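You operate a simulated robot arm through the tools that you are given. There is no shell and no other tool.

You are at the controls of a simulated robot arm. One attempt, no reset.

## Task
Glue the hole in the pink block and press a dowel into it.
Fine: one press of the glue button, no drips; lever right down (15 mm, as the dial stands); block left on the grey slide, drawn back out; depth dial, white switch and the other blocks end as they began.
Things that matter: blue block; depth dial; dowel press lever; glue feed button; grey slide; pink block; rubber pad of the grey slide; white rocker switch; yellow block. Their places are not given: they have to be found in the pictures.

It is judged by the outcome, as a careful person would: the job done as asked, and still so three seconds after it is handed in. It fails if anything else is knocked over, pushed out of place, dropped, spilled or broken.

## Robot
A 7-joint arm with a two-finger parallel gripper, fixed in place. Base frame: the origin is at the foot of the arm, x ahead of it, y to its left, z up; the work surface is at about z = 0. Readings come in m, degrees, newtons and seconds.
With the tool pointing down near the work surface it reaches from about 0.26 to 0.68 m from the base axis. Its first joint turns from -166.0 to 166.0 degrees. Payload 2.5 kg.
The tool frame sits at the grasp point between the pads (the TCP): z along the fingers, y along the line on which they close. The tips reach 0.03 m beyond it. Largest opening 0.094 m; finger width 0.028, thickness 0.01; the body of the gripper, 0.05 by 0.096 m, starts 0.055 m behind the TCP.
Orientation is told as [roll, pitch, yaw] about the base's x, y, z axes, in that order, counted from this pose: with the fingers straight down and closing along the base's y, the tool's x points along the base's -x, its y along +y and its z along -z.

## Interface
- The arm moves only by the tool drive_tool. Its argument "moves" is text: rows parted by semicolons, each of 7 numbers parted by spaces: the turn, a rotation vector about the base's x, y, z in degrees, then the shift along the base's x, y, z in m, then the gripper command, from -1 (fully open) to 1 (shut), values between in proportion. In form: wx wy wz x y z grip; .... A call has 1 to 20 rows; each row is the pose to reach, as a shift and turn from the pose commanded when the call began. A row lasts 0.2 s, in which the tool goes at most 0.05 m and 8.6 degrees; a call with a longer step from one row to the next is refused whole, and so is a gripper value outside its range. A pose out of reach is approached as far as the arm can. The call stops where the force on the tool passes 40 N (or 10 N more than at its start, if that is more) or the arm is blocked; 0.2 s more then pass. Each finger travels about 0.072 m/s and halts on what it meets, pressing with about 42 N; the grip force reading is that of the motor and also rises with nothing between the fingers. The clock runs only during rows and for 0.2 s after the last one: add rows that repeat a pose to give the fingers time. The reply holds the time, the measured pose of the TCP, the force on the tool along the base axes, the opening and the grip force, in the units named above and with some noise, with the torque about the TCP (base axes, N m) and any sound that the robot's microphone picked up.
- Cameras (640 x 400 px; columns grow to the right, rows downward): "scene" is fixed at [0.0509, -0.4997, 0.7726]; the picture's right is [0.29, -0.96, 0.00], its down [-0.75, -0.23, -0.62] and it looks along [0.59, 0.18, -0.79] (base axes); focal length 351 px, centre (320, 200). "wrist" rides on the gripper at [0.076, 0.014, -0.103] in the tool frame; the picture's right is [-0.18, 0.98, 0.00], its down [-0.75, -0.14, -0.64] and it looks along [-0.63, -0.12, 0.77] (tool axes); focal length 243 px, centre (320, 200).
- capture(camera): a new picture of that camera. The clock stands still meanwhile.
- locate(camera, pixels): for up to 12 pixels [column, row] of the newest picture of that camera ("zoom" is the newest enlarged one), the place [x, y, z] in the base frame of the surface seen there, good to about 0.002 m. The clock stands still meanwhile.
- zoom(camera, box): a new picture of the part [left, top, right, bottom] of that camera's present view, enlarged. The clock stands still meanwhile.
- close_job(): hands the job in; it is judged then, once.

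Open the gripper and draw the arm clear of the work before you hand the job in, unless the task says otherwise.

The tools are called by a JSON object that holds its "op" and its "data". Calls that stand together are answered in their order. drive_tool: Moves the arm, as the interface text tells. Its arguments: {"type":"object","properties":{"moves":{"type":"string"}},"required":["moves"]} The other tools are called the same way: capture (camera) takes a picture; locate (camera, pixels) gives the place of the surface under pixels of a picture; zoom (camera, box) takes an enlarged picture of a part of a camera's view; close_job () hands the job in.

At the start:

```text
time_s: 0.0
eef_pos: [0.343, -0.1767, 0.342]
ee_rot: [0.1, 0.1, 0.0]
wrist_force: [0.8, 0.0, 0.3]
wrist_torque: [0.02, 0.0, 0.01]
finger_gap: 0.094
finger_force: 0.0
```

scene: 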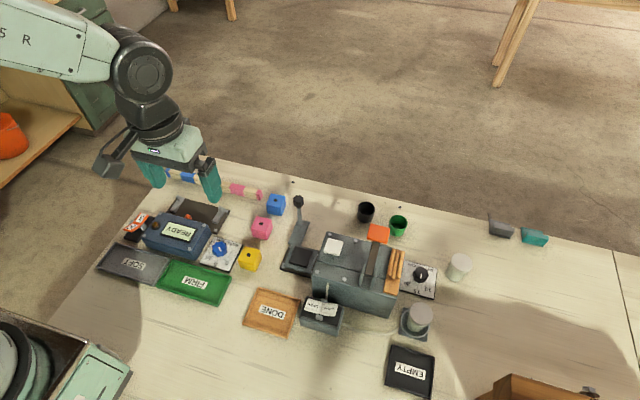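
wrist: 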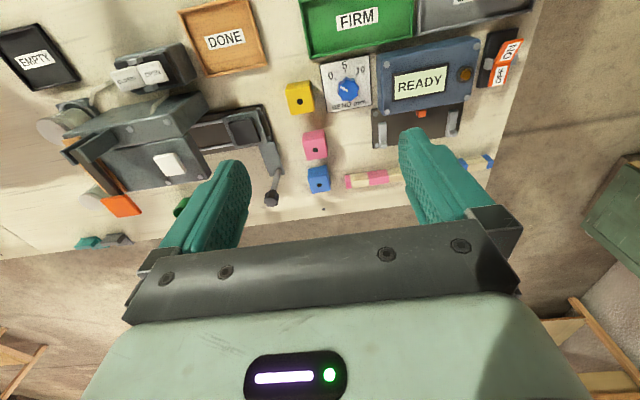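

The first pictures show the blocks near (262,228), the press machine around (355,275). I zoom in on the machine and the blocks to understand them.

{"op": "zoom", "data": {"camera": "scene", "box": [260, 180, 460, 305]}}

{"op": "zoom", "data": {"camera": "scene", "box": [280, 260, 480, 385]}}

{"op": "zoom", "data": {"camera": "scene", "box": [100, 170, 300, 295]}}

{"op": "zoom", "data": {"camera": "wrist", "box": [0, 0, 320, 250]}}

```text
3.20 times, centred on (360, 242) of scene
```

zoom: 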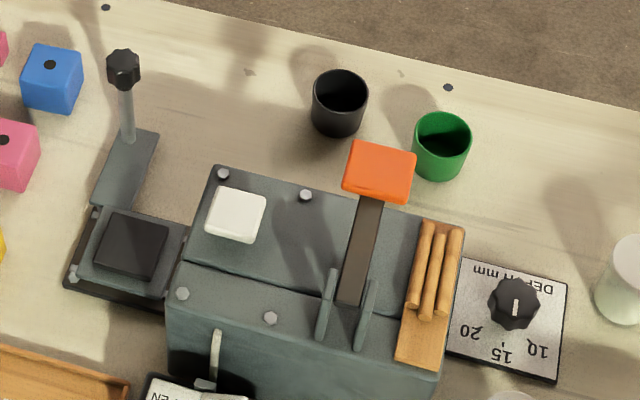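

```text
3.20 times, centred on (380, 322) of scene
```

zoom: 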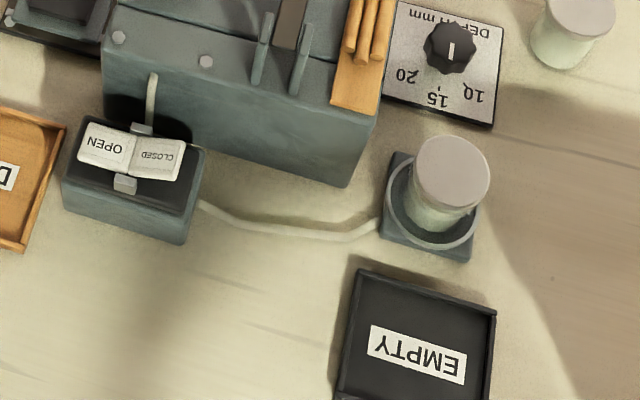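

```text
3.20 times, centred on (200, 232) of scene
```

zoom: 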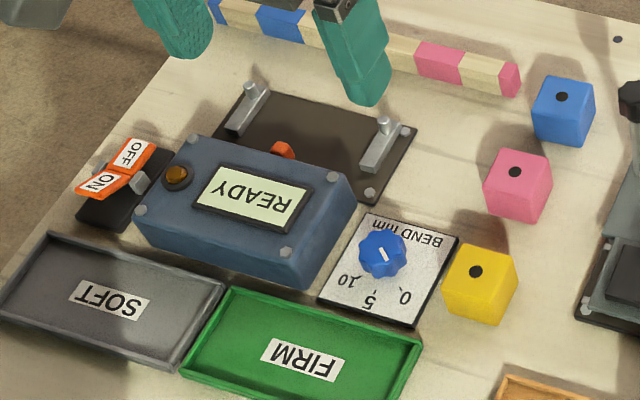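

```text
1.60 times, centred on (160, 125) of wrist
```

zoom: 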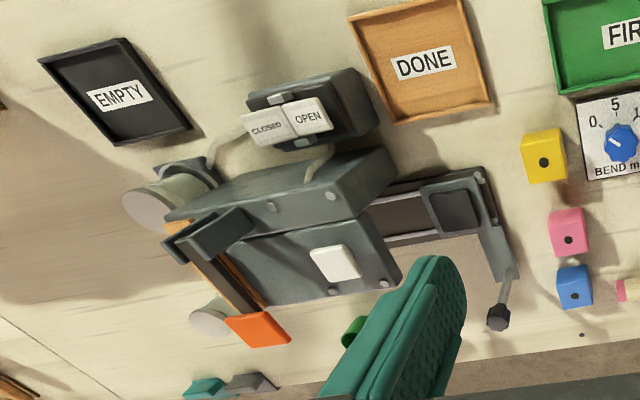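

Now I measure the main points: block tops, slide, knob, glue button, orange lever, rocker switch, and dial.

{"op": "zoom", "data": {"camera": "scene", "box": [230, 180, 350, 280]}}

{"op": "locate", "data": {"camera": "scene", "pixels": [[262, 222], [277, 199], [248, 255], [298, 201], [301, 256], [334, 246], [378, 233], [413, 276], [324, 308], [309, 308], [366, 206], [399, 220]]}}

```text
4.00 times, centred on (290, 230) of scene
```

zoom: 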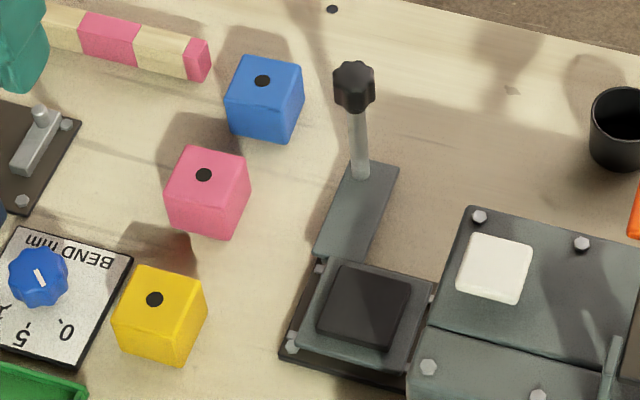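

```text
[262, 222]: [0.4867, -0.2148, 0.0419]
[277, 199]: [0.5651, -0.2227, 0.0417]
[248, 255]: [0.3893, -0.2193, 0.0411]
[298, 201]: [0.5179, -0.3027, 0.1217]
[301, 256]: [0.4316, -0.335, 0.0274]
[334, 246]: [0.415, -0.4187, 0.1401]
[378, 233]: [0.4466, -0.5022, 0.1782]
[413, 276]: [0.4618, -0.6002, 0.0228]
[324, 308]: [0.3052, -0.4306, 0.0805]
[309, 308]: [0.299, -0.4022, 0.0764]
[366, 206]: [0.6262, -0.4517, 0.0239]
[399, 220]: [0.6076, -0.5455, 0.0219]
```

The pad sits at about (0.432,-0.335,0.027) and the handle knob at (0.518,-0.303,0.122). I locate more points for the slide's direction, housing edges and pad corners in this zoom.

{"op": "locate", "data": {"camera": "zoom", "pixels": [[337, 265], [408, 280], [318, 315], [390, 350], [363, 305], [353, 85], [358, 175], [345, 200], [330, 245], [292, 345], [320, 268], [430, 287]]}}

{"op": "locate", "data": {"camera": "wrist", "pixels": [[228, 118], [245, 118], [258, 118], [262, 105], [195, 130], [190, 118], [220, 112], [168, 163], [123, 205], [200, 142], [138, 72], [154, 72]]}}

{"op": "zoom", "data": {"camera": "wrist", "box": [100, 40, 300, 165]}}

```text
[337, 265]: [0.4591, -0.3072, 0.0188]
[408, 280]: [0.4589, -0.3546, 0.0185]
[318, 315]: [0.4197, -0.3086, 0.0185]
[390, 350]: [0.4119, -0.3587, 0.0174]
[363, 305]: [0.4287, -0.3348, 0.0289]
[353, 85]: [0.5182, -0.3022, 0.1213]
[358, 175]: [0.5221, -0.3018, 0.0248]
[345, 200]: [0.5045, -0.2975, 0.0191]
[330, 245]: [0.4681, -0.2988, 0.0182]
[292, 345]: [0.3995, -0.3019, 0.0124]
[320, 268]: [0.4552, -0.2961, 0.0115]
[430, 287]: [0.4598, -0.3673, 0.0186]
```

```text
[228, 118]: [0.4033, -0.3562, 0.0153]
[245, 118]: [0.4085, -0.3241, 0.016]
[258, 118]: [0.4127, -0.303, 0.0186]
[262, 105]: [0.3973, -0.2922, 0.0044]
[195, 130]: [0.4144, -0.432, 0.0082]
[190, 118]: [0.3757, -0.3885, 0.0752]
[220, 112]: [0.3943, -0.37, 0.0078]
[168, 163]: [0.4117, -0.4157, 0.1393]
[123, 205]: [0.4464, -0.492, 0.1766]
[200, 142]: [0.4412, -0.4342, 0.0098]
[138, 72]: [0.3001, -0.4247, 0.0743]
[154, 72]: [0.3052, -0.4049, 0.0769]
```

```text
3.20 times, centred on (200, 102) of wrist
```

zoom: 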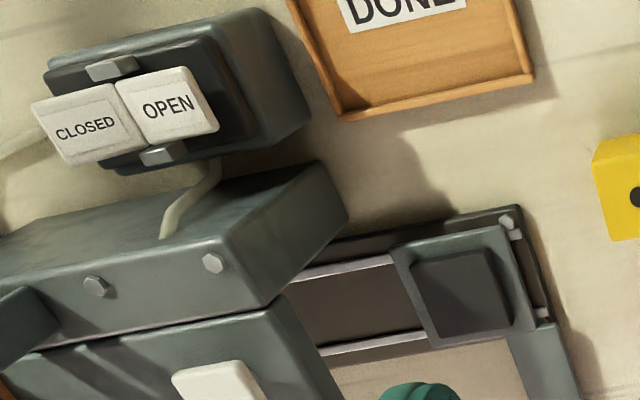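

I need the rocker's state; I zoom closely on it from both cameras.

{"op": "zoom", "data": {"camera": "wrist", "box": [100, 40, 200, 102]}}

{"op": "locate", "data": {"camera": "zoom", "pixels": [[75, 160], [120, 150], [180, 140], [230, 130], [270, 120], [320, 105], [370, 95], [410, 85], [240, 70], [340, 170], [400, 200], [130, 170]]}}

{"op": "zoom", "data": {"camera": "scene", "box": [295, 285, 351, 335]}}

```text
6.40 times, centred on (150, 71) of wrist
```

zoom: 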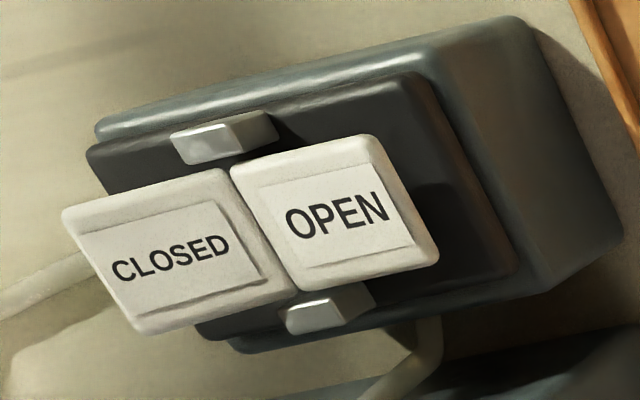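

```text
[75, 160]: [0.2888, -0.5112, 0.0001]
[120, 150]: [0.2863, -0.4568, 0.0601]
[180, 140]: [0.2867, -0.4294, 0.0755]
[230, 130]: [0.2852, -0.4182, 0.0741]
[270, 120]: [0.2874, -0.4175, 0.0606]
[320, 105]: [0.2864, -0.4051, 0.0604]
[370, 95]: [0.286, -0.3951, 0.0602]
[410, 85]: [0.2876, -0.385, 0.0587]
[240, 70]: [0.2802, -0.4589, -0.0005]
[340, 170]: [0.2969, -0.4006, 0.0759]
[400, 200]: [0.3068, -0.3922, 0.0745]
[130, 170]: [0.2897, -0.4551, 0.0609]
```

```text
8.00 times, centred on (323, 310) of scene
```

zoom: 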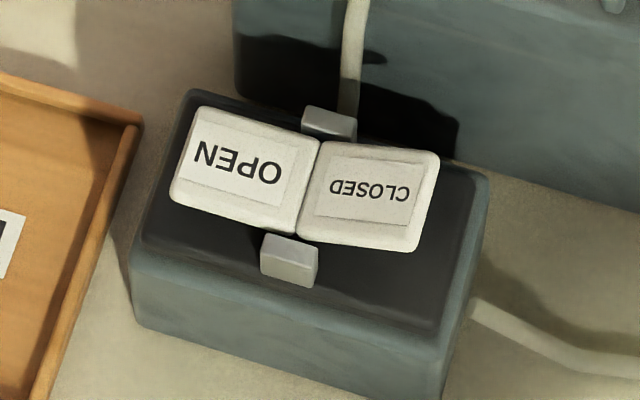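

I sample heights along the rocker from OPEN's far end to CLOSED's far end in this zoom to find which half is down.

{"op": "locate", "data": {"camera": "zoom", "pixels": [[185, 190], [210, 195], [240, 200], [265, 205], [290, 212], [310, 215], [335, 220], [360, 225], [385, 230], [408, 235], [200, 130], [425, 170]]}}

```text
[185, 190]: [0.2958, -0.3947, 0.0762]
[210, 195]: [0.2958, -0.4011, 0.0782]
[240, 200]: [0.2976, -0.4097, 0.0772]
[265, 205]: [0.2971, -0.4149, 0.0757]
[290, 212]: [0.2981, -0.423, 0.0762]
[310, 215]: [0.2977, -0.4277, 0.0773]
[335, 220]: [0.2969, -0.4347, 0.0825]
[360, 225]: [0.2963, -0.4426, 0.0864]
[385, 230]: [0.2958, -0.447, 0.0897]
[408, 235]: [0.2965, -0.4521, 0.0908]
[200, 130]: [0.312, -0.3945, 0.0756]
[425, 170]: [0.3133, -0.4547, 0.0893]
```

OPEN half lies flat (0.076) while CLOSED end is raised (0.091), so the valve stands on OPEN. Next I measure the pink block and pad closely in enlarged views.

{"op": "zoom", "data": {"camera": "scene", "box": [240, 205, 288, 247]}}

{"op": "zoom", "data": {"camera": "wrist", "box": [285, 115, 345, 205]}}

```text
9.52 times, centred on (264, 226) of scene
```

zoom: 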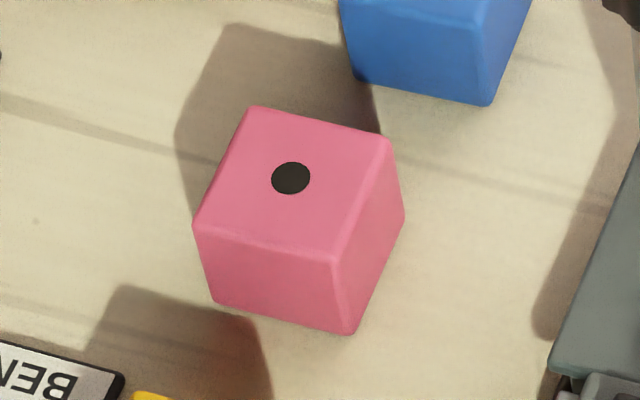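

```text
4.44 times, centred on (315, 160) of wrist
```

zoom: 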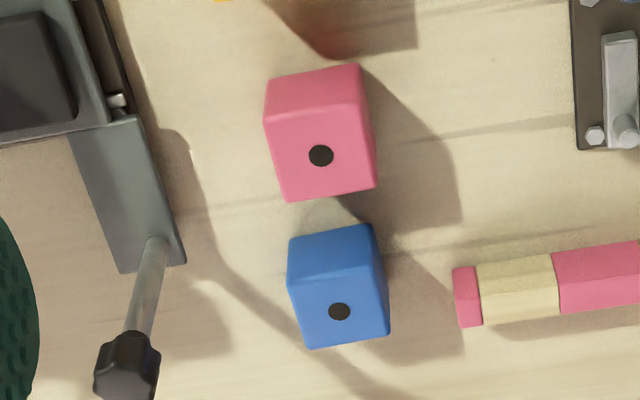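

I locate points on the pink block's top face in this wrist zoom (hole at (321,156)).

{"op": "locate", "data": {"camera": "zoom", "pixels": [[321, 156], [290, 195], [370, 182], [274, 128], [358, 112], [330, 191], [280, 160], [366, 145], [315, 120], [339, 311], [318, 90], [340, 130]]}}

```text
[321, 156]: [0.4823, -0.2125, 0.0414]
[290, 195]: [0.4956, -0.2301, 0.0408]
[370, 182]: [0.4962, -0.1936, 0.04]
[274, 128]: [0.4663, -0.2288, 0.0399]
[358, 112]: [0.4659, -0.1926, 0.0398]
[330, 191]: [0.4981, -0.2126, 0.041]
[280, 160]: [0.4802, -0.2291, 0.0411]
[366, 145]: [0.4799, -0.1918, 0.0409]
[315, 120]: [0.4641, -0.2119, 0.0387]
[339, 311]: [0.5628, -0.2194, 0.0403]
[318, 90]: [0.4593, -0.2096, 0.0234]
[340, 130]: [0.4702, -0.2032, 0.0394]
```

The pink block is a 0.04 m cube nearly square to the base axes, centred near (0.481,-0.2115), with blue 0.08 m ahead and yellow 0.09 m behind. I turn the tool to yaw -90 (closing along x, camera on the +y side) and go above it at z≈0.25.

{"op": "drive_tool", "data": {"moves": "0 0 -7.5 0.0115 -0.0029 -0.0075 -1; 0 0 -15 0.023 -0.0058 -0.015 -1; 0 0 -22.5 0.0345 -0.0087 -0.0225 -1; 0 0 -30 0.046 -0.0116 -0.03 -1; 0 0 -37.5 0.0575 -0.0145 -0.0375 -1; 0 0 -45 0.069 -0.0174 -0.045 -1; 0 0 -52.5 0.0805 -0.0203 -0.0525 -1; 0 0 -60 0.092 -0.0232 -0.06 -1; 0 0 -67.5 0.1035 -0.0261 -0.0675 -1; 0 0 -75 0.115 -0.029 -0.075 -1; 0 0 -82.5 0.1265 -0.0319 -0.0825 -1; 0 0 -90 0.138 -0.0348 -0.09 -1; 0 0 -90 0.138 -0.0348 -0.09 -1"}}

{"op": "capture", "data": {"camera": "wrist"}}

{"op": "capture", "data": {"camera": "scene"}}

```text
time_s: 2.8
eef_pos: [0.4819, -0.2123, 0.2529]
ee_rot: [0.0, 0.0, -90.1]
wrist_force: [0.4, 0.0, -0.1]
wrist_torque: [0.01, 0.0, 0.01]
finger_gap: 0.0942
finger_force: 0.1
```

```text
taken
```

wrist: 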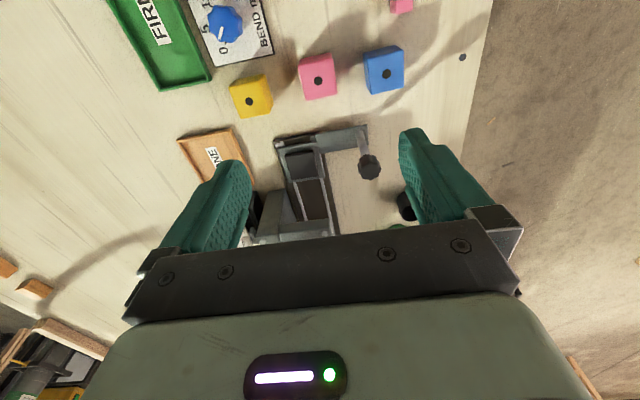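

```text
taken
```

scene: 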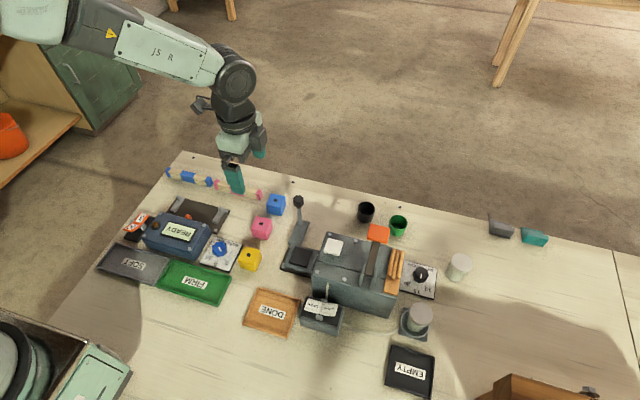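

The pink block's hole is at (318,80) below the TCP and the slide is at (305,165). I zoom in on both for precise measuring.

{"op": "zoom", "data": {"camera": "wrist", "box": [245, 115, 405, 235]}}

{"op": "locate", "data": {"camera": "wrist", "pixels": [[318, 81], [301, 63], [333, 57], [306, 95], [336, 92], [387, 74], [250, 101], [283, 155], [310, 150], [289, 178], [318, 178], [301, 166]]}}

```text
3.33 times, centred on (325, 175) of wrist
```

zoom: 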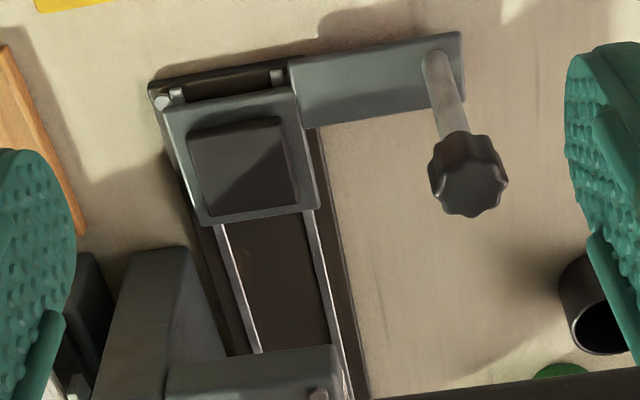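

```text
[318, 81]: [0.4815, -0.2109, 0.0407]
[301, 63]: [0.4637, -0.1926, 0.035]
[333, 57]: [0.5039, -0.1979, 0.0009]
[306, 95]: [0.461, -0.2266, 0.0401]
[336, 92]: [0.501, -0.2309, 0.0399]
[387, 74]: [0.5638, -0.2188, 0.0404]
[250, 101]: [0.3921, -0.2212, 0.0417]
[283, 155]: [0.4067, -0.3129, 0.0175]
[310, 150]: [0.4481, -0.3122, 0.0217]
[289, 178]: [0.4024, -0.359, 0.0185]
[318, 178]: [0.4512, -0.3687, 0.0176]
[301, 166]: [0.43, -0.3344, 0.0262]
```

I locate the pad corners, slide plate corners, rails, and the handle arm in this zoom.

{"op": "locate", "data": {"camera": "zoom", "pixels": [[193, 135], [276, 123], [293, 200], [210, 210], [242, 166], [225, 240], [256, 345], [312, 225], [345, 350], [462, 60], [297, 100], [470, 185]]}}

{"op": "locate", "data": {"camera": "scene", "pixels": [[312, 273], [320, 238], [328, 233], [375, 247], [410, 300], [312, 262], [324, 240], [355, 270]]}}

{"op": "zoom", "data": {"camera": "scene", "box": [300, 215, 440, 320]}}

```text
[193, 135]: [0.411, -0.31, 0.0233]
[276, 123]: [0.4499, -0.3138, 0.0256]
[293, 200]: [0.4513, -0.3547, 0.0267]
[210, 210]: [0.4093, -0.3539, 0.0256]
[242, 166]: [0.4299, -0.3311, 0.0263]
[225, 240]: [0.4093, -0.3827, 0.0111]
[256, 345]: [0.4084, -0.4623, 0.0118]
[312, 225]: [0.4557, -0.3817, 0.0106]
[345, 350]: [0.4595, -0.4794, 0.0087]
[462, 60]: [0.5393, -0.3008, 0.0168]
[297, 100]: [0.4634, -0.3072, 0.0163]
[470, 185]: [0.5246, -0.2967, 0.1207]
```

```text
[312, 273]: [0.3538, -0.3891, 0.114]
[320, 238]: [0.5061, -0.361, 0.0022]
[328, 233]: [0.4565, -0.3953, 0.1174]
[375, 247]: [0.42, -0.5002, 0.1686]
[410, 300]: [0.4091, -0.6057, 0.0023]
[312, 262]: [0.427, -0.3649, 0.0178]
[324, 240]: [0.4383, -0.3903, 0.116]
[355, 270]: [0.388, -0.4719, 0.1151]
```

```text
3.81 times, centred on (370, 268) of scene
```

zoom: 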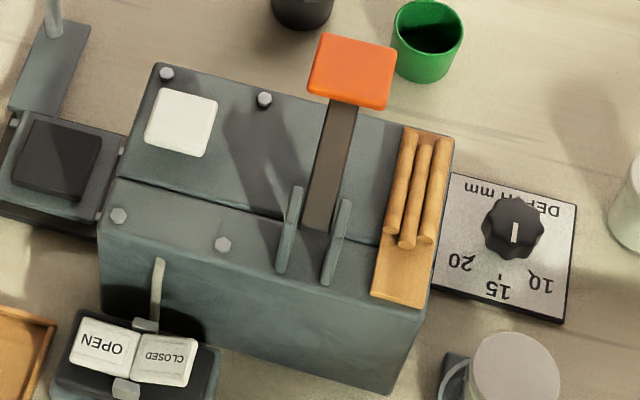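

Pad centre is ≈(0.430,-0.333), top z≈0.026, sides along the base axes; the housing's face is at y≈-0.388. Now I lower over the pink block with the fingers at ~0.066 opening, keeping clear of the blue and yellow blocks.

{"op": "drive_tool", "data": {"moves": "0 0 0 0 0 -0.03 -0.4; 0 0 0 0 0 -0.07 -0.4; 0 0 0 0 0 -0.11 -0.4; 0 0 0 0 0 -0.15 -0.4; 0 0 0 0 0 -0.18 -0.4; 0 0 0 0 0 -0.2 -0.4; 0 0 0 0 0 -0.216 -0.4; 0 0 0 0 0 -0.216 -0.4"}}

{"op": "capture", "data": {"camera": "wrist"}}

{"op": "zoom", "data": {"camera": "scene", "box": [200, 160, 320, 280]}}

```text
time_s: 4.6
eef_pos: [0.4805, -0.2116, 0.0365]
ee_rot: [0.0, 0.0, -90.0]
wrist_force: [0.0, 0.1, -0.2]
wrist_torque: [-0.01, 0.0, 0.02]
finger_gap: 0.066
finger_force: 0.0
```

```text
taken
```

wrist: 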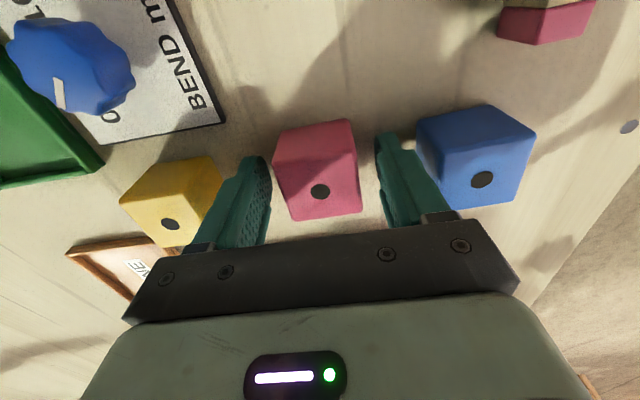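

```text
3.33 times, centred on (260, 220) of scene
```

zoom: 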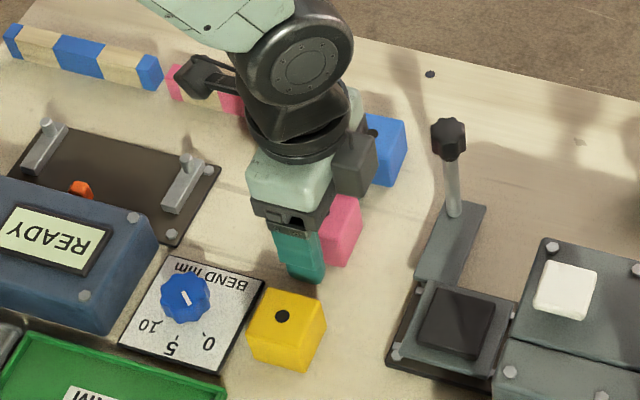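

The fingers stand either side of the pink block (hole at (320,191)), clear of yellow and blue. I close the grip.

{"op": "drive_tool", "data": {"moves": "0 0 0 0 0 0 0.2; 0 0 0 0 0 0 0.5; 0 0 0 0 0 0 1; 0 0 0 0 0 0 1; 0 0 0 0 0 0 1"}}

{"op": "capture", "data": {"camera": "wrist"}}

```text
time_s: 5.8
eef_pos: [0.4801, -0.2115, 0.0374]
ee_rot: [0.0, 0.1, -90.0]
wrist_force: [0.2, -0.1, 0.1]
wrist_torque: [0.01, 0.0, -0.01]
finger_gap: 0.0454
finger_force: 41.5
```

```text
taken
```

wrist: 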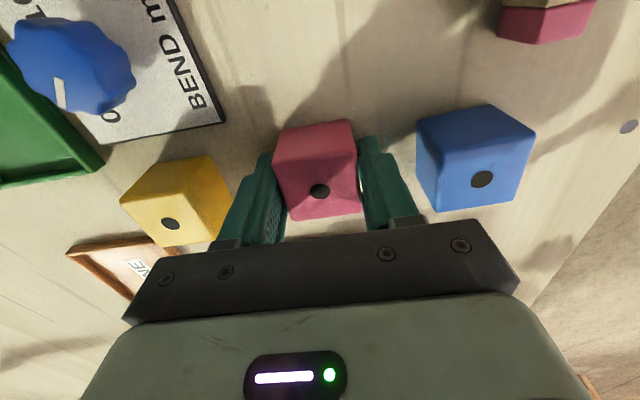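

The gap reads 0.0454, somewhat wider than my 0.04 estimate. I zoom in to see whether the block is gripped squarely.

{"op": "zoom", "data": {"camera": "wrist", "box": [240, 100, 400, 240]}}

{"op": "locate", "data": {"camera": "wrist", "pixels": [[320, 191], [285, 219], [357, 212], [285, 165], [354, 160], [320, 215], [278, 190], [358, 190]]}}

```text
2.86 times, centred on (320, 170) of wrist
```

zoom: 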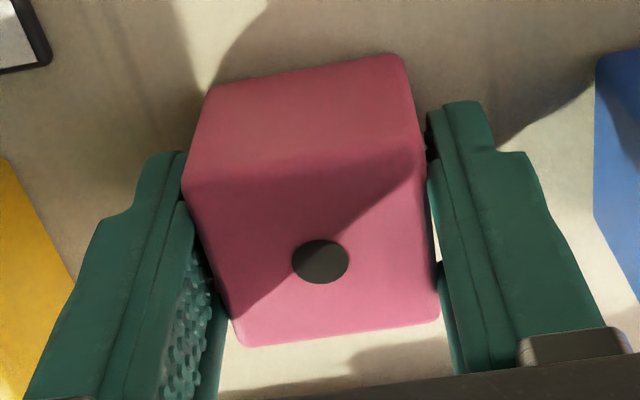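

```text
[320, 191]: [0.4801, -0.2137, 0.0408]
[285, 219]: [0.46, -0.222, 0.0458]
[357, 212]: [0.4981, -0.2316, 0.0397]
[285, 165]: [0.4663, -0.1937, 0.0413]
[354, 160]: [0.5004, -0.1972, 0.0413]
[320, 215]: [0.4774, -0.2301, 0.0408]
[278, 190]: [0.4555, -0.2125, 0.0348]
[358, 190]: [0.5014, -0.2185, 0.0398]
```

I measure the block's top edges in the zoom to get its yaw within the grip.

{"op": "locate", "data": {"camera": "zoom", "pixels": [[245, 338], [300, 332], [360, 325], [430, 315], [200, 195], [215, 250], [230, 305], [415, 160], [425, 220], [433, 280], [290, 175], [350, 165]]}}

```text
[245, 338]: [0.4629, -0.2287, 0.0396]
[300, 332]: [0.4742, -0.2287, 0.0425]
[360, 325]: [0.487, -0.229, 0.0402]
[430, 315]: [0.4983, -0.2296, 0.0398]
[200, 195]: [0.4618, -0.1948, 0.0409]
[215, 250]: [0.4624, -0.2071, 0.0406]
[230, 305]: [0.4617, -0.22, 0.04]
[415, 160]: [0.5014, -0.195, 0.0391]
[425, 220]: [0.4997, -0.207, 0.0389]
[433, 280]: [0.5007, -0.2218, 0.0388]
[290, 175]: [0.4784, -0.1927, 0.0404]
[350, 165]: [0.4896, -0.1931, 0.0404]
```

The block stays square to the axes with centre ≈(0.481,-0.2115). I lift it and check that it is held.

{"op": "drive_tool", "data": {"moves": "0 0 0 0 0 0.01 1; 0 0 0 0 0 0.025 1; 0 0 0 0 0 0.05 1; 0 0 0 0 0 0.09 1; 0 0 0 0 0 0.113 1; 0 0 0 0 0 0.113 1"}}

{"op": "capture", "data": {"camera": "wrist"}}

{"op": "zoom", "data": {"camera": "scene", "box": [200, 130, 340, 280]}}

```text
time_s: 7.2
eef_pos: [0.4814, -0.2123, 0.1503]
ee_rot: [0.0, 0.0, -90.0]
wrist_force: [0.3, -0.6, -0.4]
wrist_torque: [-0.02, 0.04, 0.03]
finger_gap: 0.0454
finger_force: 42.2
```

```text
taken
```

wrist: 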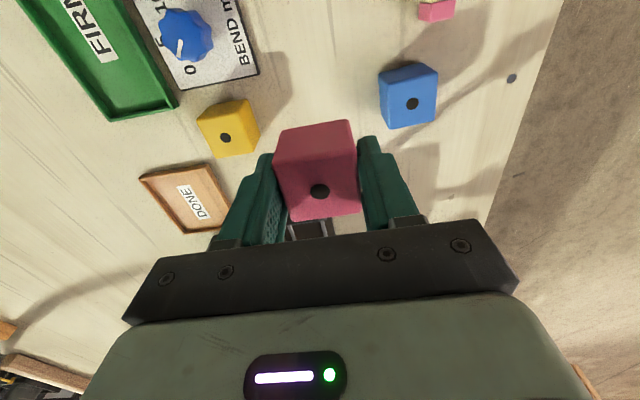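

```text
2.67 times, centred on (270, 205) of scene
```

zoom: 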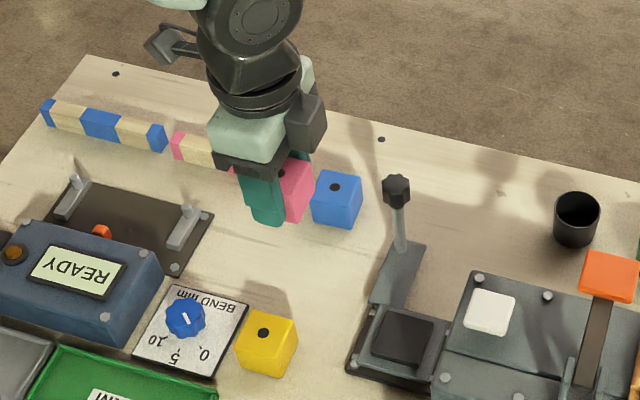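

The block is held firmly (gap 0.0454, bottom ~0.113). Before carrying it over, I re-measure the pad with a close scene zoom.

{"op": "zoom", "data": {"camera": "scene", "box": [276, 236, 324, 282]}}

```text
8.70 times, centred on (300, 259) of scene
```

zoom: 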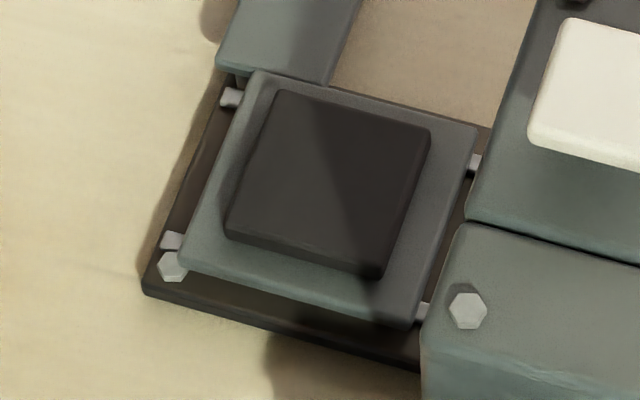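

I locate the pad's top-face corners in this zoom: about (275,95), (430,132), (382,270), (232,228), plus the edge midpoints.

{"op": "locate", "data": {"camera": "zoom", "pixels": [[280, 100], [424, 135], [380, 265], [236, 228], [352, 116], [404, 195], [308, 248], [258, 165], [330, 180], [258, 78], [470, 132], [410, 315]]}}

```text
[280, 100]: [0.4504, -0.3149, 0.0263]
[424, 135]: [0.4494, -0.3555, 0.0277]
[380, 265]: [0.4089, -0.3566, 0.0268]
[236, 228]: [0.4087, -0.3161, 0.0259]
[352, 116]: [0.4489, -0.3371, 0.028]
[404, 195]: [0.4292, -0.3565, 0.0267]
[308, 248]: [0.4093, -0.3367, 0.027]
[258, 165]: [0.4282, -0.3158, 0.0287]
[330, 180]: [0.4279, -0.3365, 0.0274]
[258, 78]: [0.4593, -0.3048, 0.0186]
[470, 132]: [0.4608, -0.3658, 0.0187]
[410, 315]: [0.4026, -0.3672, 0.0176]
```

Pad centre averages to (0.430,-0.3345), top z≈0.027. I carry the block over at height (x first, then y) and stop above the pad to look.

{"op": "drive_tool", "data": {"moves": "0 0 0 -0.026 0 0.005 1; 0 0 0 -0.051 -0.01 0.005 1; 0 0 0 -0.051 -0.045 0.005 1; 0 0 0 -0.051 -0.08 0 1; 0 0 0 -0.051 -0.11 -0.01 1; 0 0 0 -0.051 -0.123 -0.03 1; 0 0 0 -0.051 -0.123 -0.055 1; 0 0 0 -0.051 -0.123 -0.065 1; 0 0 0 -0.051 -0.123 -0.065 1"}}

{"op": "capture", "data": {"camera": "wrist"}}

{"op": "zoom", "data": {"camera": "scene", "box": [240, 180, 360, 290]}}

```text
time_s: 9.2
eef_pos: [0.4324, -0.3348, 0.0813]
ee_rot: [0.0, -0.1, -89.9]
wrist_force: [0.2, -0.4, 0.1]
wrist_torque: [0.03, 0.03, 0.0]
finger_gap: 0.0451
finger_force: 41.7
```

```text
taken
```

wrist: 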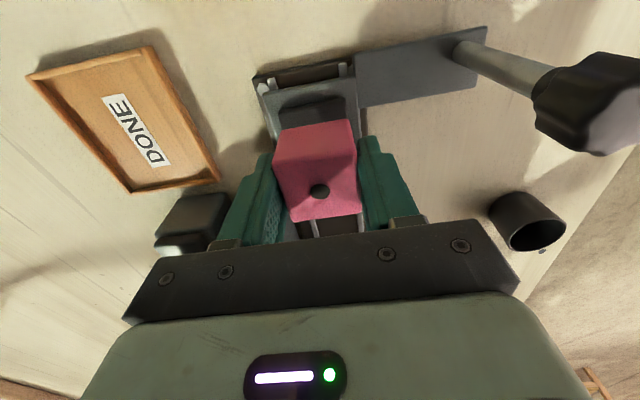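

```text
3.64 times, centred on (300, 235) of scene
```

zoom: 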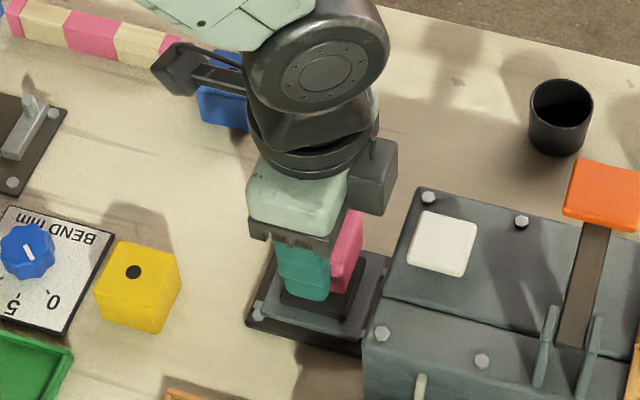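

The block hovers ~17 mm above the pad and lines up with it. I lower it slowly until it touches.

{"op": "drive_tool", "data": {"moves": "0 0 0 0 0 -0.008 1; 0 0 0 0 0 -0.013 1; 0 0 0 0 0 -0.016 1; 0 0 0 0 0 -0.018 1; 0 0 0 0 0 -0.019 1; 0 0 0 0 0 -0.019 1"}}

{"op": "capture", "data": {"camera": "wrist"}}

{"op": "zoom", "data": {"camera": "scene", "box": [270, 210, 340, 280]}}

```text
time_s: 10.6
eef_pos: [0.4301, -0.3349, 0.0646]
ee_rot: [0.1, -0.1, -90.0]
wrist_force: [-0.1, 0.6, -0.4]
wrist_torque: [0.01, 0.01, -0.01]
finger_gap: 0.0457
finger_force: 42.4
```

```text
taken
```

wrist: 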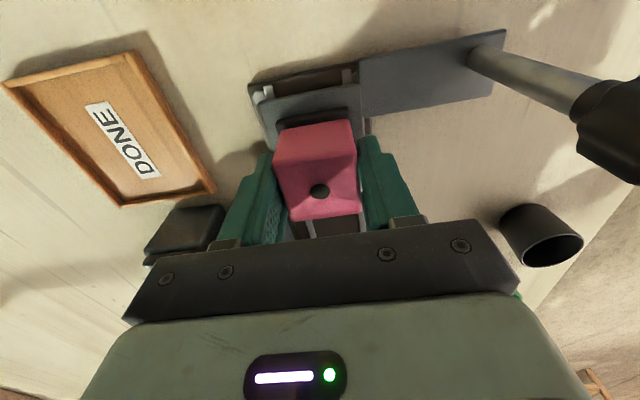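

```text
5.71 times, centred on (305, 245) of scene
```

zoom: 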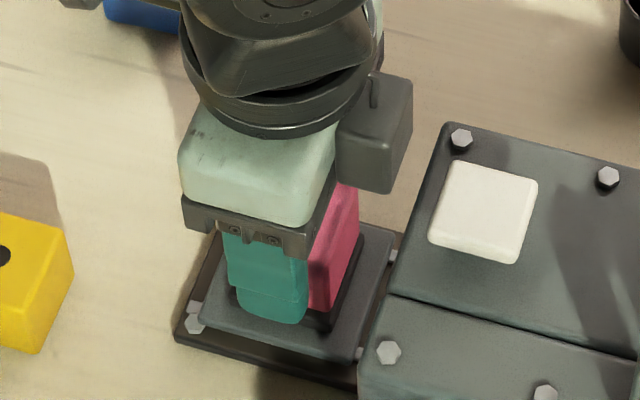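

Still no contact force at z 0.0646. I go down a further 1 mm per row until contact shows.

{"op": "drive_tool", "data": {"moves": "0 0 0 0 0 -0.001 1; 0 0 0 0 0 -0.002 1; 0 0 0 0 0 -0.002 1"}}

{"op": "locate", "data": {"camera": "scene", "pixels": [[336, 228], [300, 234], [314, 240]]}}

{"op": "zoom", "data": {"camera": "wrist", "box": [230, 80, 400, 240]}}

```text
time_s: 11.4
eef_pos: [0.4301, -0.3351, 0.0635]
ee_rot: [-0.1, 0.0, -90.0]
wrist_force: [0.3, -0.6, -0.4]
wrist_torque: [0.01, 0.0, 0.0]
finger_gap: 0.0452
finger_force: 41.3
```

```text
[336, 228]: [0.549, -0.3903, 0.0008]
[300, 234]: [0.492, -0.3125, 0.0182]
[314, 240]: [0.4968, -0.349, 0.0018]
```

```text
2.50 times, centred on (315, 160) of wrist
```

zoom: 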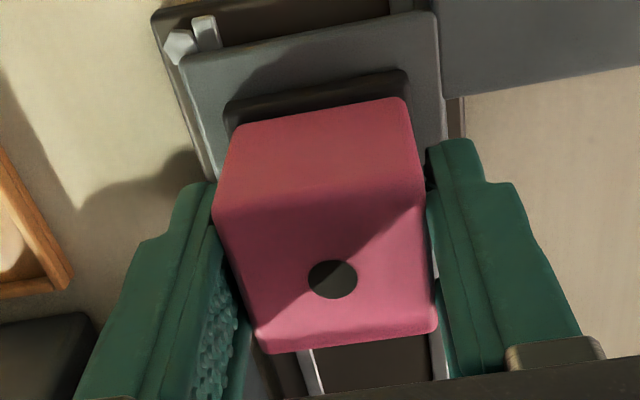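

Still free at 0.0635. I keep lowering in 1 mm steps, watching the force.

{"op": "drive_tool", "data": {"moves": "0 0 0 0 0 -0.001 1; 0 0 0 0 0 -0.001 1"}}

```text
time_s: 12.0
eef_pos: [0.4307, -0.3353, 0.0638]
ee_rot: [0.0, 0.0, -89.9]
wrist_force: [-4.9, 2.0, 9.9]
wrist_torque: [0.08, 0.18, -0.04]
finger_gap: 0.0453
finger_force: 42.2
```

Contact shows (9.9 N up), so the block rests on the pad. I ease up a hair and open the fingers to ~0.066.

{"op": "drive_tool", "data": {"moves": "0 0 0 0 0 0.0005 1; 0 0 0 0 0 0.0005 0; 0 0 0 0 0 0.0005 -0.2; 0 0 0 0 0 0.0005 -0.4; 0 0 0 0 0 0.0005 -0.4"}}

{"op": "zoom", "data": {"camera": "wrist", "box": [230, 80, 400, 240]}}

```text
time_s: 13.2
eef_pos: [0.4303, -0.3355, 0.0629]
ee_rot: [0.0, -0.1, -89.9]
wrist_force: [0.4, 0.4, -0.2]
wrist_torque: [-0.02, 0.03, -0.04]
finger_gap: 0.0652
finger_force: 0.1
```

```text
2.50 times, centred on (315, 160) of wrist
```

zoom: 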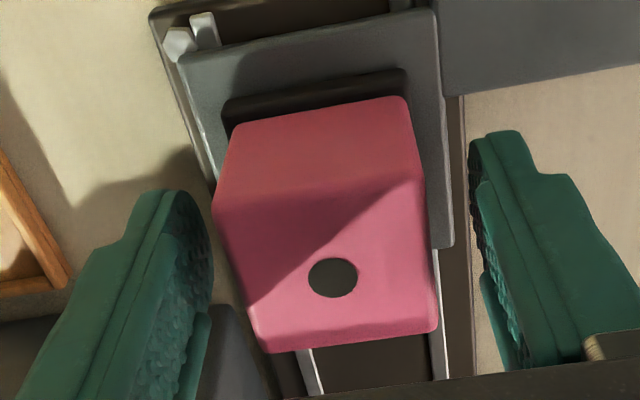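

The block sits free on the pad. I rise straight up to view the centring from above.

{"op": "drive_tool", "data": {"moves": "0 0 0 0 0 0.02 -0.4; 0 0 0 0 0 0.06 -0.4; 0 0 0 0 0 0.1 -0.4; 0 0 0 0 0.03 0.14 -0.4; 0 0 0 0 0.06 0.17 -0.4; 0 0 0 0 0.06 0.17 -0.4"}}

{"op": "capture", "data": {"camera": "wrist"}}

{"op": "capture", "data": {"camera": "scene"}}

{"op": "zoom", "data": {"camera": "scene", "box": [270, 210, 340, 280]}}

```text
time_s: 14.6
eef_pos: [0.4295, -0.2751, 0.2312]
ee_rot: [0.0, 0.0, -89.8]
wrist_force: [0.4, -0.8, -0.1]
wrist_torque: [-0.01, -0.02, 0.0]
finger_gap: 0.0659
finger_force: 0.0
```

```text
taken
```

wrist: 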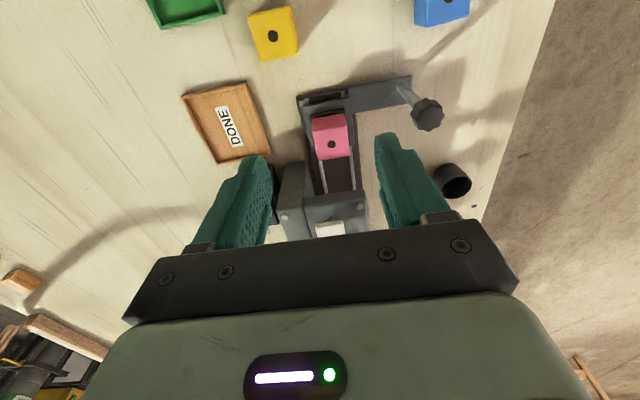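

```text
taken
```

scene: 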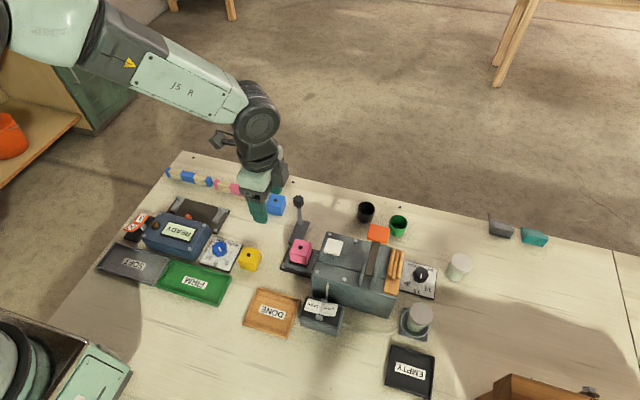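

```text
5.71 times, centred on (305, 245) of scene
```

zoom: 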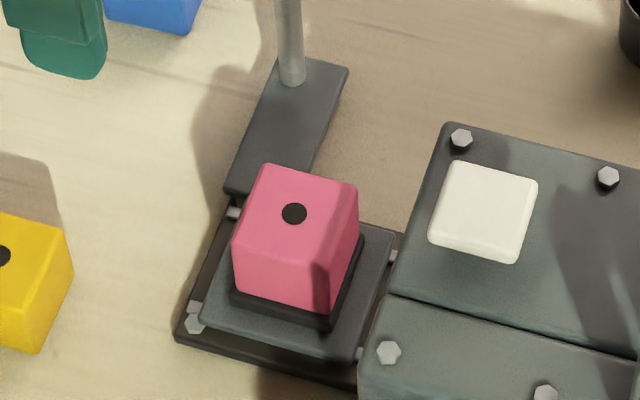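

The block stands on the pad upright. I locate the hole and its top corners from both views to check its centring on the pad.

{"op": "locate", "data": {"camera": "zoom", "pixels": [[294, 214], [270, 172], [350, 190], [322, 258], [240, 238], [236, 298], [330, 320], [360, 250], [394, 238], [350, 355], [205, 320]]}}

{"op": "zoom", "data": {"camera": "wrist", "box": [270, 65, 450, 245]}}

```text
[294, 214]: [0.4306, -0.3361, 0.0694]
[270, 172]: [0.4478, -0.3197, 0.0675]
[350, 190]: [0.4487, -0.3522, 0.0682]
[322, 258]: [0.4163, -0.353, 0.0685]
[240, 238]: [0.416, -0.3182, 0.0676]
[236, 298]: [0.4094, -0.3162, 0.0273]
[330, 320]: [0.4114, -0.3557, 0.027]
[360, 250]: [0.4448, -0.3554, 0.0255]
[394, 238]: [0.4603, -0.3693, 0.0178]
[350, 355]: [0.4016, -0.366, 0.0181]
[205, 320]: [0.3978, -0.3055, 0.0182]
```

```text
2.22 times, centred on (360, 155) of wrist
```

zoom: 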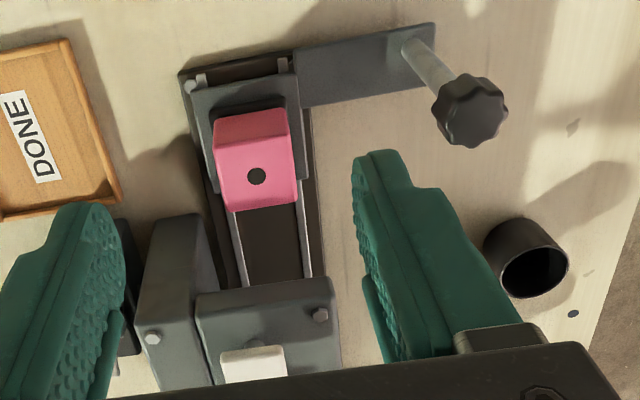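

The hole sits at (0.4306,-0.3361), within about 1 mm of the pad centre. Next I measure the handle knob, the lever paddle and the housing's front in the views.

{"op": "locate", "data": {"camera": "zoom", "pixels": [[470, 112], [435, 105], [505, 110], [470, 80], [470, 140], [412, 48], [430, 70], [256, 176], [255, 360], [320, 315], [225, 295], [535, 270]]}}

{"op": "zoom", "data": {"camera": "scene", "box": [320, 205, 420, 285]}}

```text
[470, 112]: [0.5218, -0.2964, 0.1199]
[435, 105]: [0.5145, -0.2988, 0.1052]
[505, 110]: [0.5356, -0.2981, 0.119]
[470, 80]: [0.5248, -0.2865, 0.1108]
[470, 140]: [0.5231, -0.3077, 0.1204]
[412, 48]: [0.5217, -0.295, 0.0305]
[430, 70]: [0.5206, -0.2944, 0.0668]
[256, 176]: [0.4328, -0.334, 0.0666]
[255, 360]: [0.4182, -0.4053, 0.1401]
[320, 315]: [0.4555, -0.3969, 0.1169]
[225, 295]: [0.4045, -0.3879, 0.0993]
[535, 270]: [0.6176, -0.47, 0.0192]
```

```text
5.00 times, centred on (370, 245) of scene
```

zoom: 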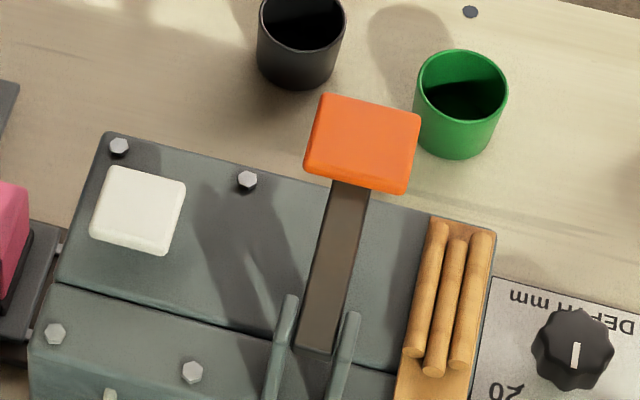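

I locate the paddle corners, lever beam, housing front edge and button corners in this zoom.

{"op": "locate", "data": {"camera": "zoom", "pixels": [[325, 100], [415, 118], [402, 188], [310, 168], [362, 140], [345, 230], [320, 330], [115, 170], [180, 182], [160, 248], [95, 232], [110, 137]]}}

{"op": "locate", "data": {"camera": "scene", "pixels": [[335, 247], [420, 252], [391, 249], [398, 252], [395, 270], [368, 212], [397, 225], [321, 268], [353, 245]]}}

```text
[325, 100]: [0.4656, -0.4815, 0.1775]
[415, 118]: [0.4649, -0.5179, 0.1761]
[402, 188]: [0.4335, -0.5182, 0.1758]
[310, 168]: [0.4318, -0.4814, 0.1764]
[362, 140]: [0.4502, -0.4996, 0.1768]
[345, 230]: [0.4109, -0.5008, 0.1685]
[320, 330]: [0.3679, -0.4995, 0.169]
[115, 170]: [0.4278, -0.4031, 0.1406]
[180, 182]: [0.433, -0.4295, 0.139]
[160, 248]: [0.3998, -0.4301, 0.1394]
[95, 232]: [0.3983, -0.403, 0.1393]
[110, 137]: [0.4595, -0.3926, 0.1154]
```

```text
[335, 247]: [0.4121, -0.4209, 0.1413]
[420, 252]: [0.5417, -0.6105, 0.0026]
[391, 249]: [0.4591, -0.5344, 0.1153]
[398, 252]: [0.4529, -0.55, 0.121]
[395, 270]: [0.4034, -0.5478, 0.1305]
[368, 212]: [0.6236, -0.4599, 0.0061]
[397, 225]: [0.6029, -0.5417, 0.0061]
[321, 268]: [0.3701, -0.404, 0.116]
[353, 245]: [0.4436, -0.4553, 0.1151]
```

Key places: knob axis ≈(0.522,-0.2985), top z 0.120; button centre (0.415,-0.4165), top 0.140; paddle centre (0.449,-0.500), top 0.177. I zoom on the gripper to learn the extents of the dark box on its -y side before working near the machine.

{"op": "zoom", "data": {"camera": "scene", "box": [200, 100, 320, 240]}}

{"op": "locate", "data": {"camera": "scene", "pixels": [[280, 172], [279, 182], [256, 185], [219, 140], [258, 210]]}}

```text
2.86 times, centred on (260, 170) of scene
```

zoom: 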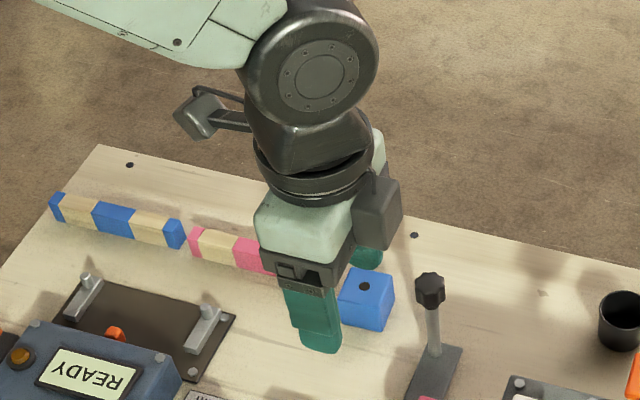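

```text
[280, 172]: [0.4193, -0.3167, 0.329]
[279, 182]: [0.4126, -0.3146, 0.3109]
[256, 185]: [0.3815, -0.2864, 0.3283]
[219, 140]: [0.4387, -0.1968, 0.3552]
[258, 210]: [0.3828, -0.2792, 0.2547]
```

The dark box sits ~0.045 m to -y and ≥0.07 m above the TCP, so it clears things. I go above the knob at (0.522,-0.2985) and look.

{"op": "drive_tool", "data": {"moves": "0 0 0 0.03 -0.008 0 -0.4; 0 0 0 0.062 -0.016 0 -0.4; 0 0 0 0.092 -0.024 0 -0.4; 0 0 0 0.092 -0.024 0 -0.4"}}

{"op": "capture", "data": {"camera": "wrist"}}

{"op": "zoom", "data": {"camera": "wrist", "box": [180, 60, 420, 240]}}

```text
time_s: 15.6
eef_pos: [0.5227, -0.3005, 0.234]
ee_rot: [0.1, -0.1, -90.0]
wrist_force: [-0.1, 0.0, 0.2]
wrist_torque: [-0.01, -0.01, -0.01]
finger_gap: 0.0657
finger_force: 0.0
```

```text
taken
```

wrist: 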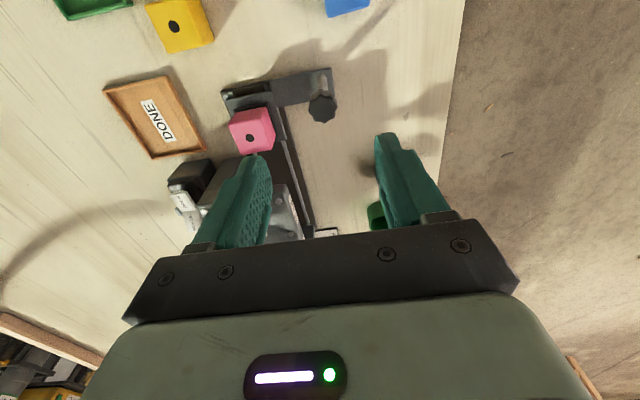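

```text
2.22 times, centred on (300, 150) of wrist
```

zoom: 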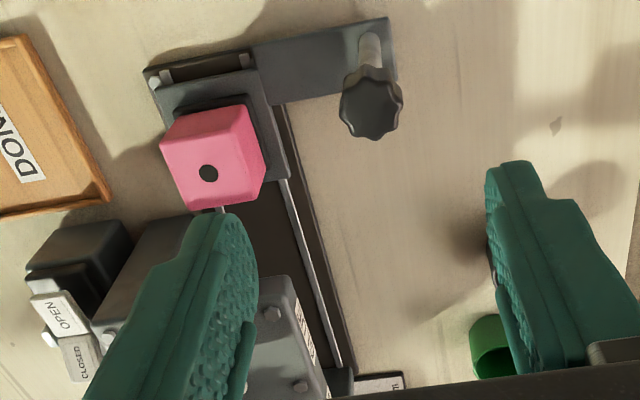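

The knob is at (370,105) in the zoom, and the rail runs on to an end block near (340,380). I locate those points to estimate the slide's travel.

{"op": "locate", "data": {"camera": "zoom", "pixels": [[370, 108], [344, 108], [400, 108], [370, 78], [370, 136], [338, 362], [340, 385], [310, 290], [350, 350], [380, 380], [268, 280], [300, 388]]}}

```text
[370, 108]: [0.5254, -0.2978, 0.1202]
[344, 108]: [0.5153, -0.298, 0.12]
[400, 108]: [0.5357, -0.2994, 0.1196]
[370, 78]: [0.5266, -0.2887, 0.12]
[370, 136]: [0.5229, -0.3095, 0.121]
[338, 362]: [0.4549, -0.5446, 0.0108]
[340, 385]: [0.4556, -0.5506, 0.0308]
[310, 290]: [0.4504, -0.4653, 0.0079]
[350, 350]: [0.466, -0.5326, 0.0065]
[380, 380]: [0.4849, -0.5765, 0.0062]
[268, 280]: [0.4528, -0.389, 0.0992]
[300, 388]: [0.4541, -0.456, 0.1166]
```

The rails run to y≈-0.545 (end wall), so the slide may travel up to ~0.17 m, and the nozzle's place inside the housing matters. I move back to +y and tilt the tool 40° so the wrist camera looks into the tunnel.

{"op": "drive_tool", "data": {"moves": "0 0 0 -0.02 0.03 0 -0.4; -8 0 0 -0.04 0.06 0 -0.4; -16 0 0 -0.06 0.09 0 -0.4; -24 0 0 -0.08 0.12 0 -0.4; -32 0 0 -0.08 0.1285 -0.03 -0.4; -40 0 0 -0.08 0.1285 -0.06 -0.4; -40 0 0 -0.08 0.1285 -0.09 -0.4; -40 0 0 -0.08 0.1285 -0.115 -0.4; -40 0 0 -0.08 0.1285 -0.115 -0.4"}}

{"op": "capture", "data": {"camera": "wrist"}}

{"op": "capture", "data": {"camera": "scene"}}

```text
time_s: 17.6
eef_pos: [0.4436, -0.171, 0.1178]
ee_rot: [0.0, -40.0, -90.0]
wrist_force: [-0.8, 0.4, -0.8]
wrist_torque: [0.01, 0.04, -0.01]
finger_gap: 0.0657
finger_force: 0.0
```

```text
taken
```

wrist: 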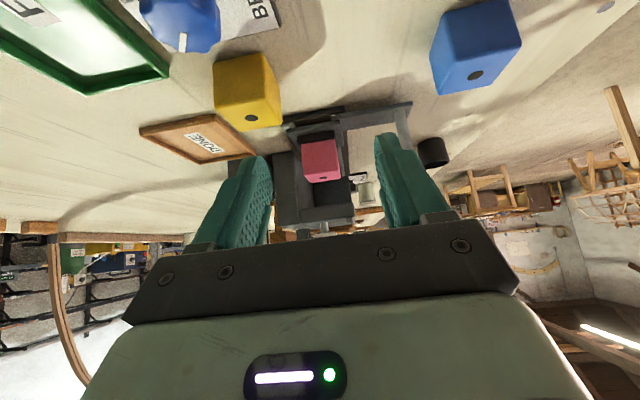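

```text
taken
```

scene: 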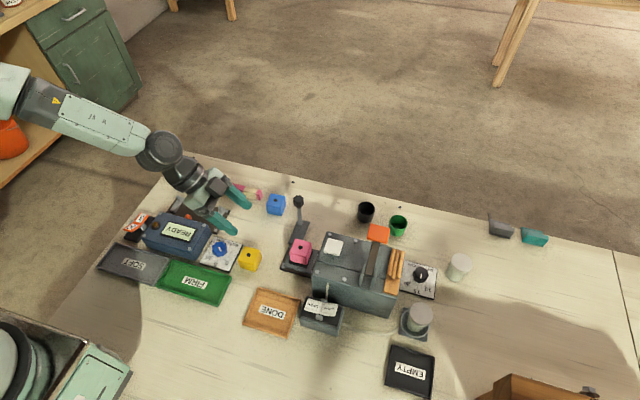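

The tunnel shows around (325,185), inverted (image down is world up). I zoom into it.

{"op": "zoom", "data": {"camera": "wrist", "box": [265, 90, 425, 245]}}

{"op": "zoom", "data": {"camera": "wrist", "box": [285, 130, 385, 230]}}

```text
2.58 times, centred on (345, 168) of wrist
```

zoom: 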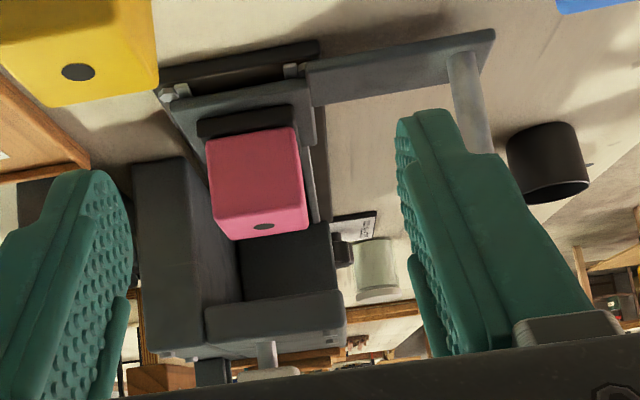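

```text
4.00 times, centred on (335, 180) of wrist
```

zoom: 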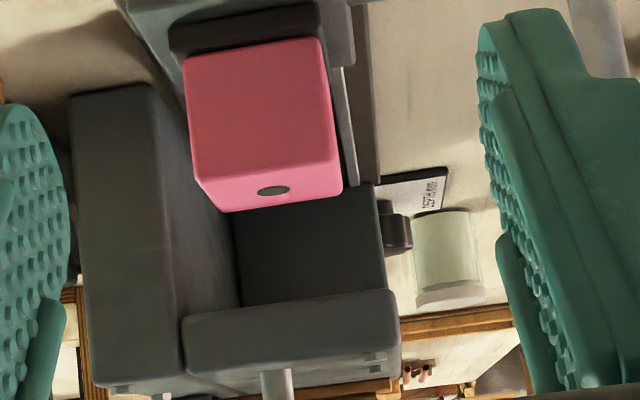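

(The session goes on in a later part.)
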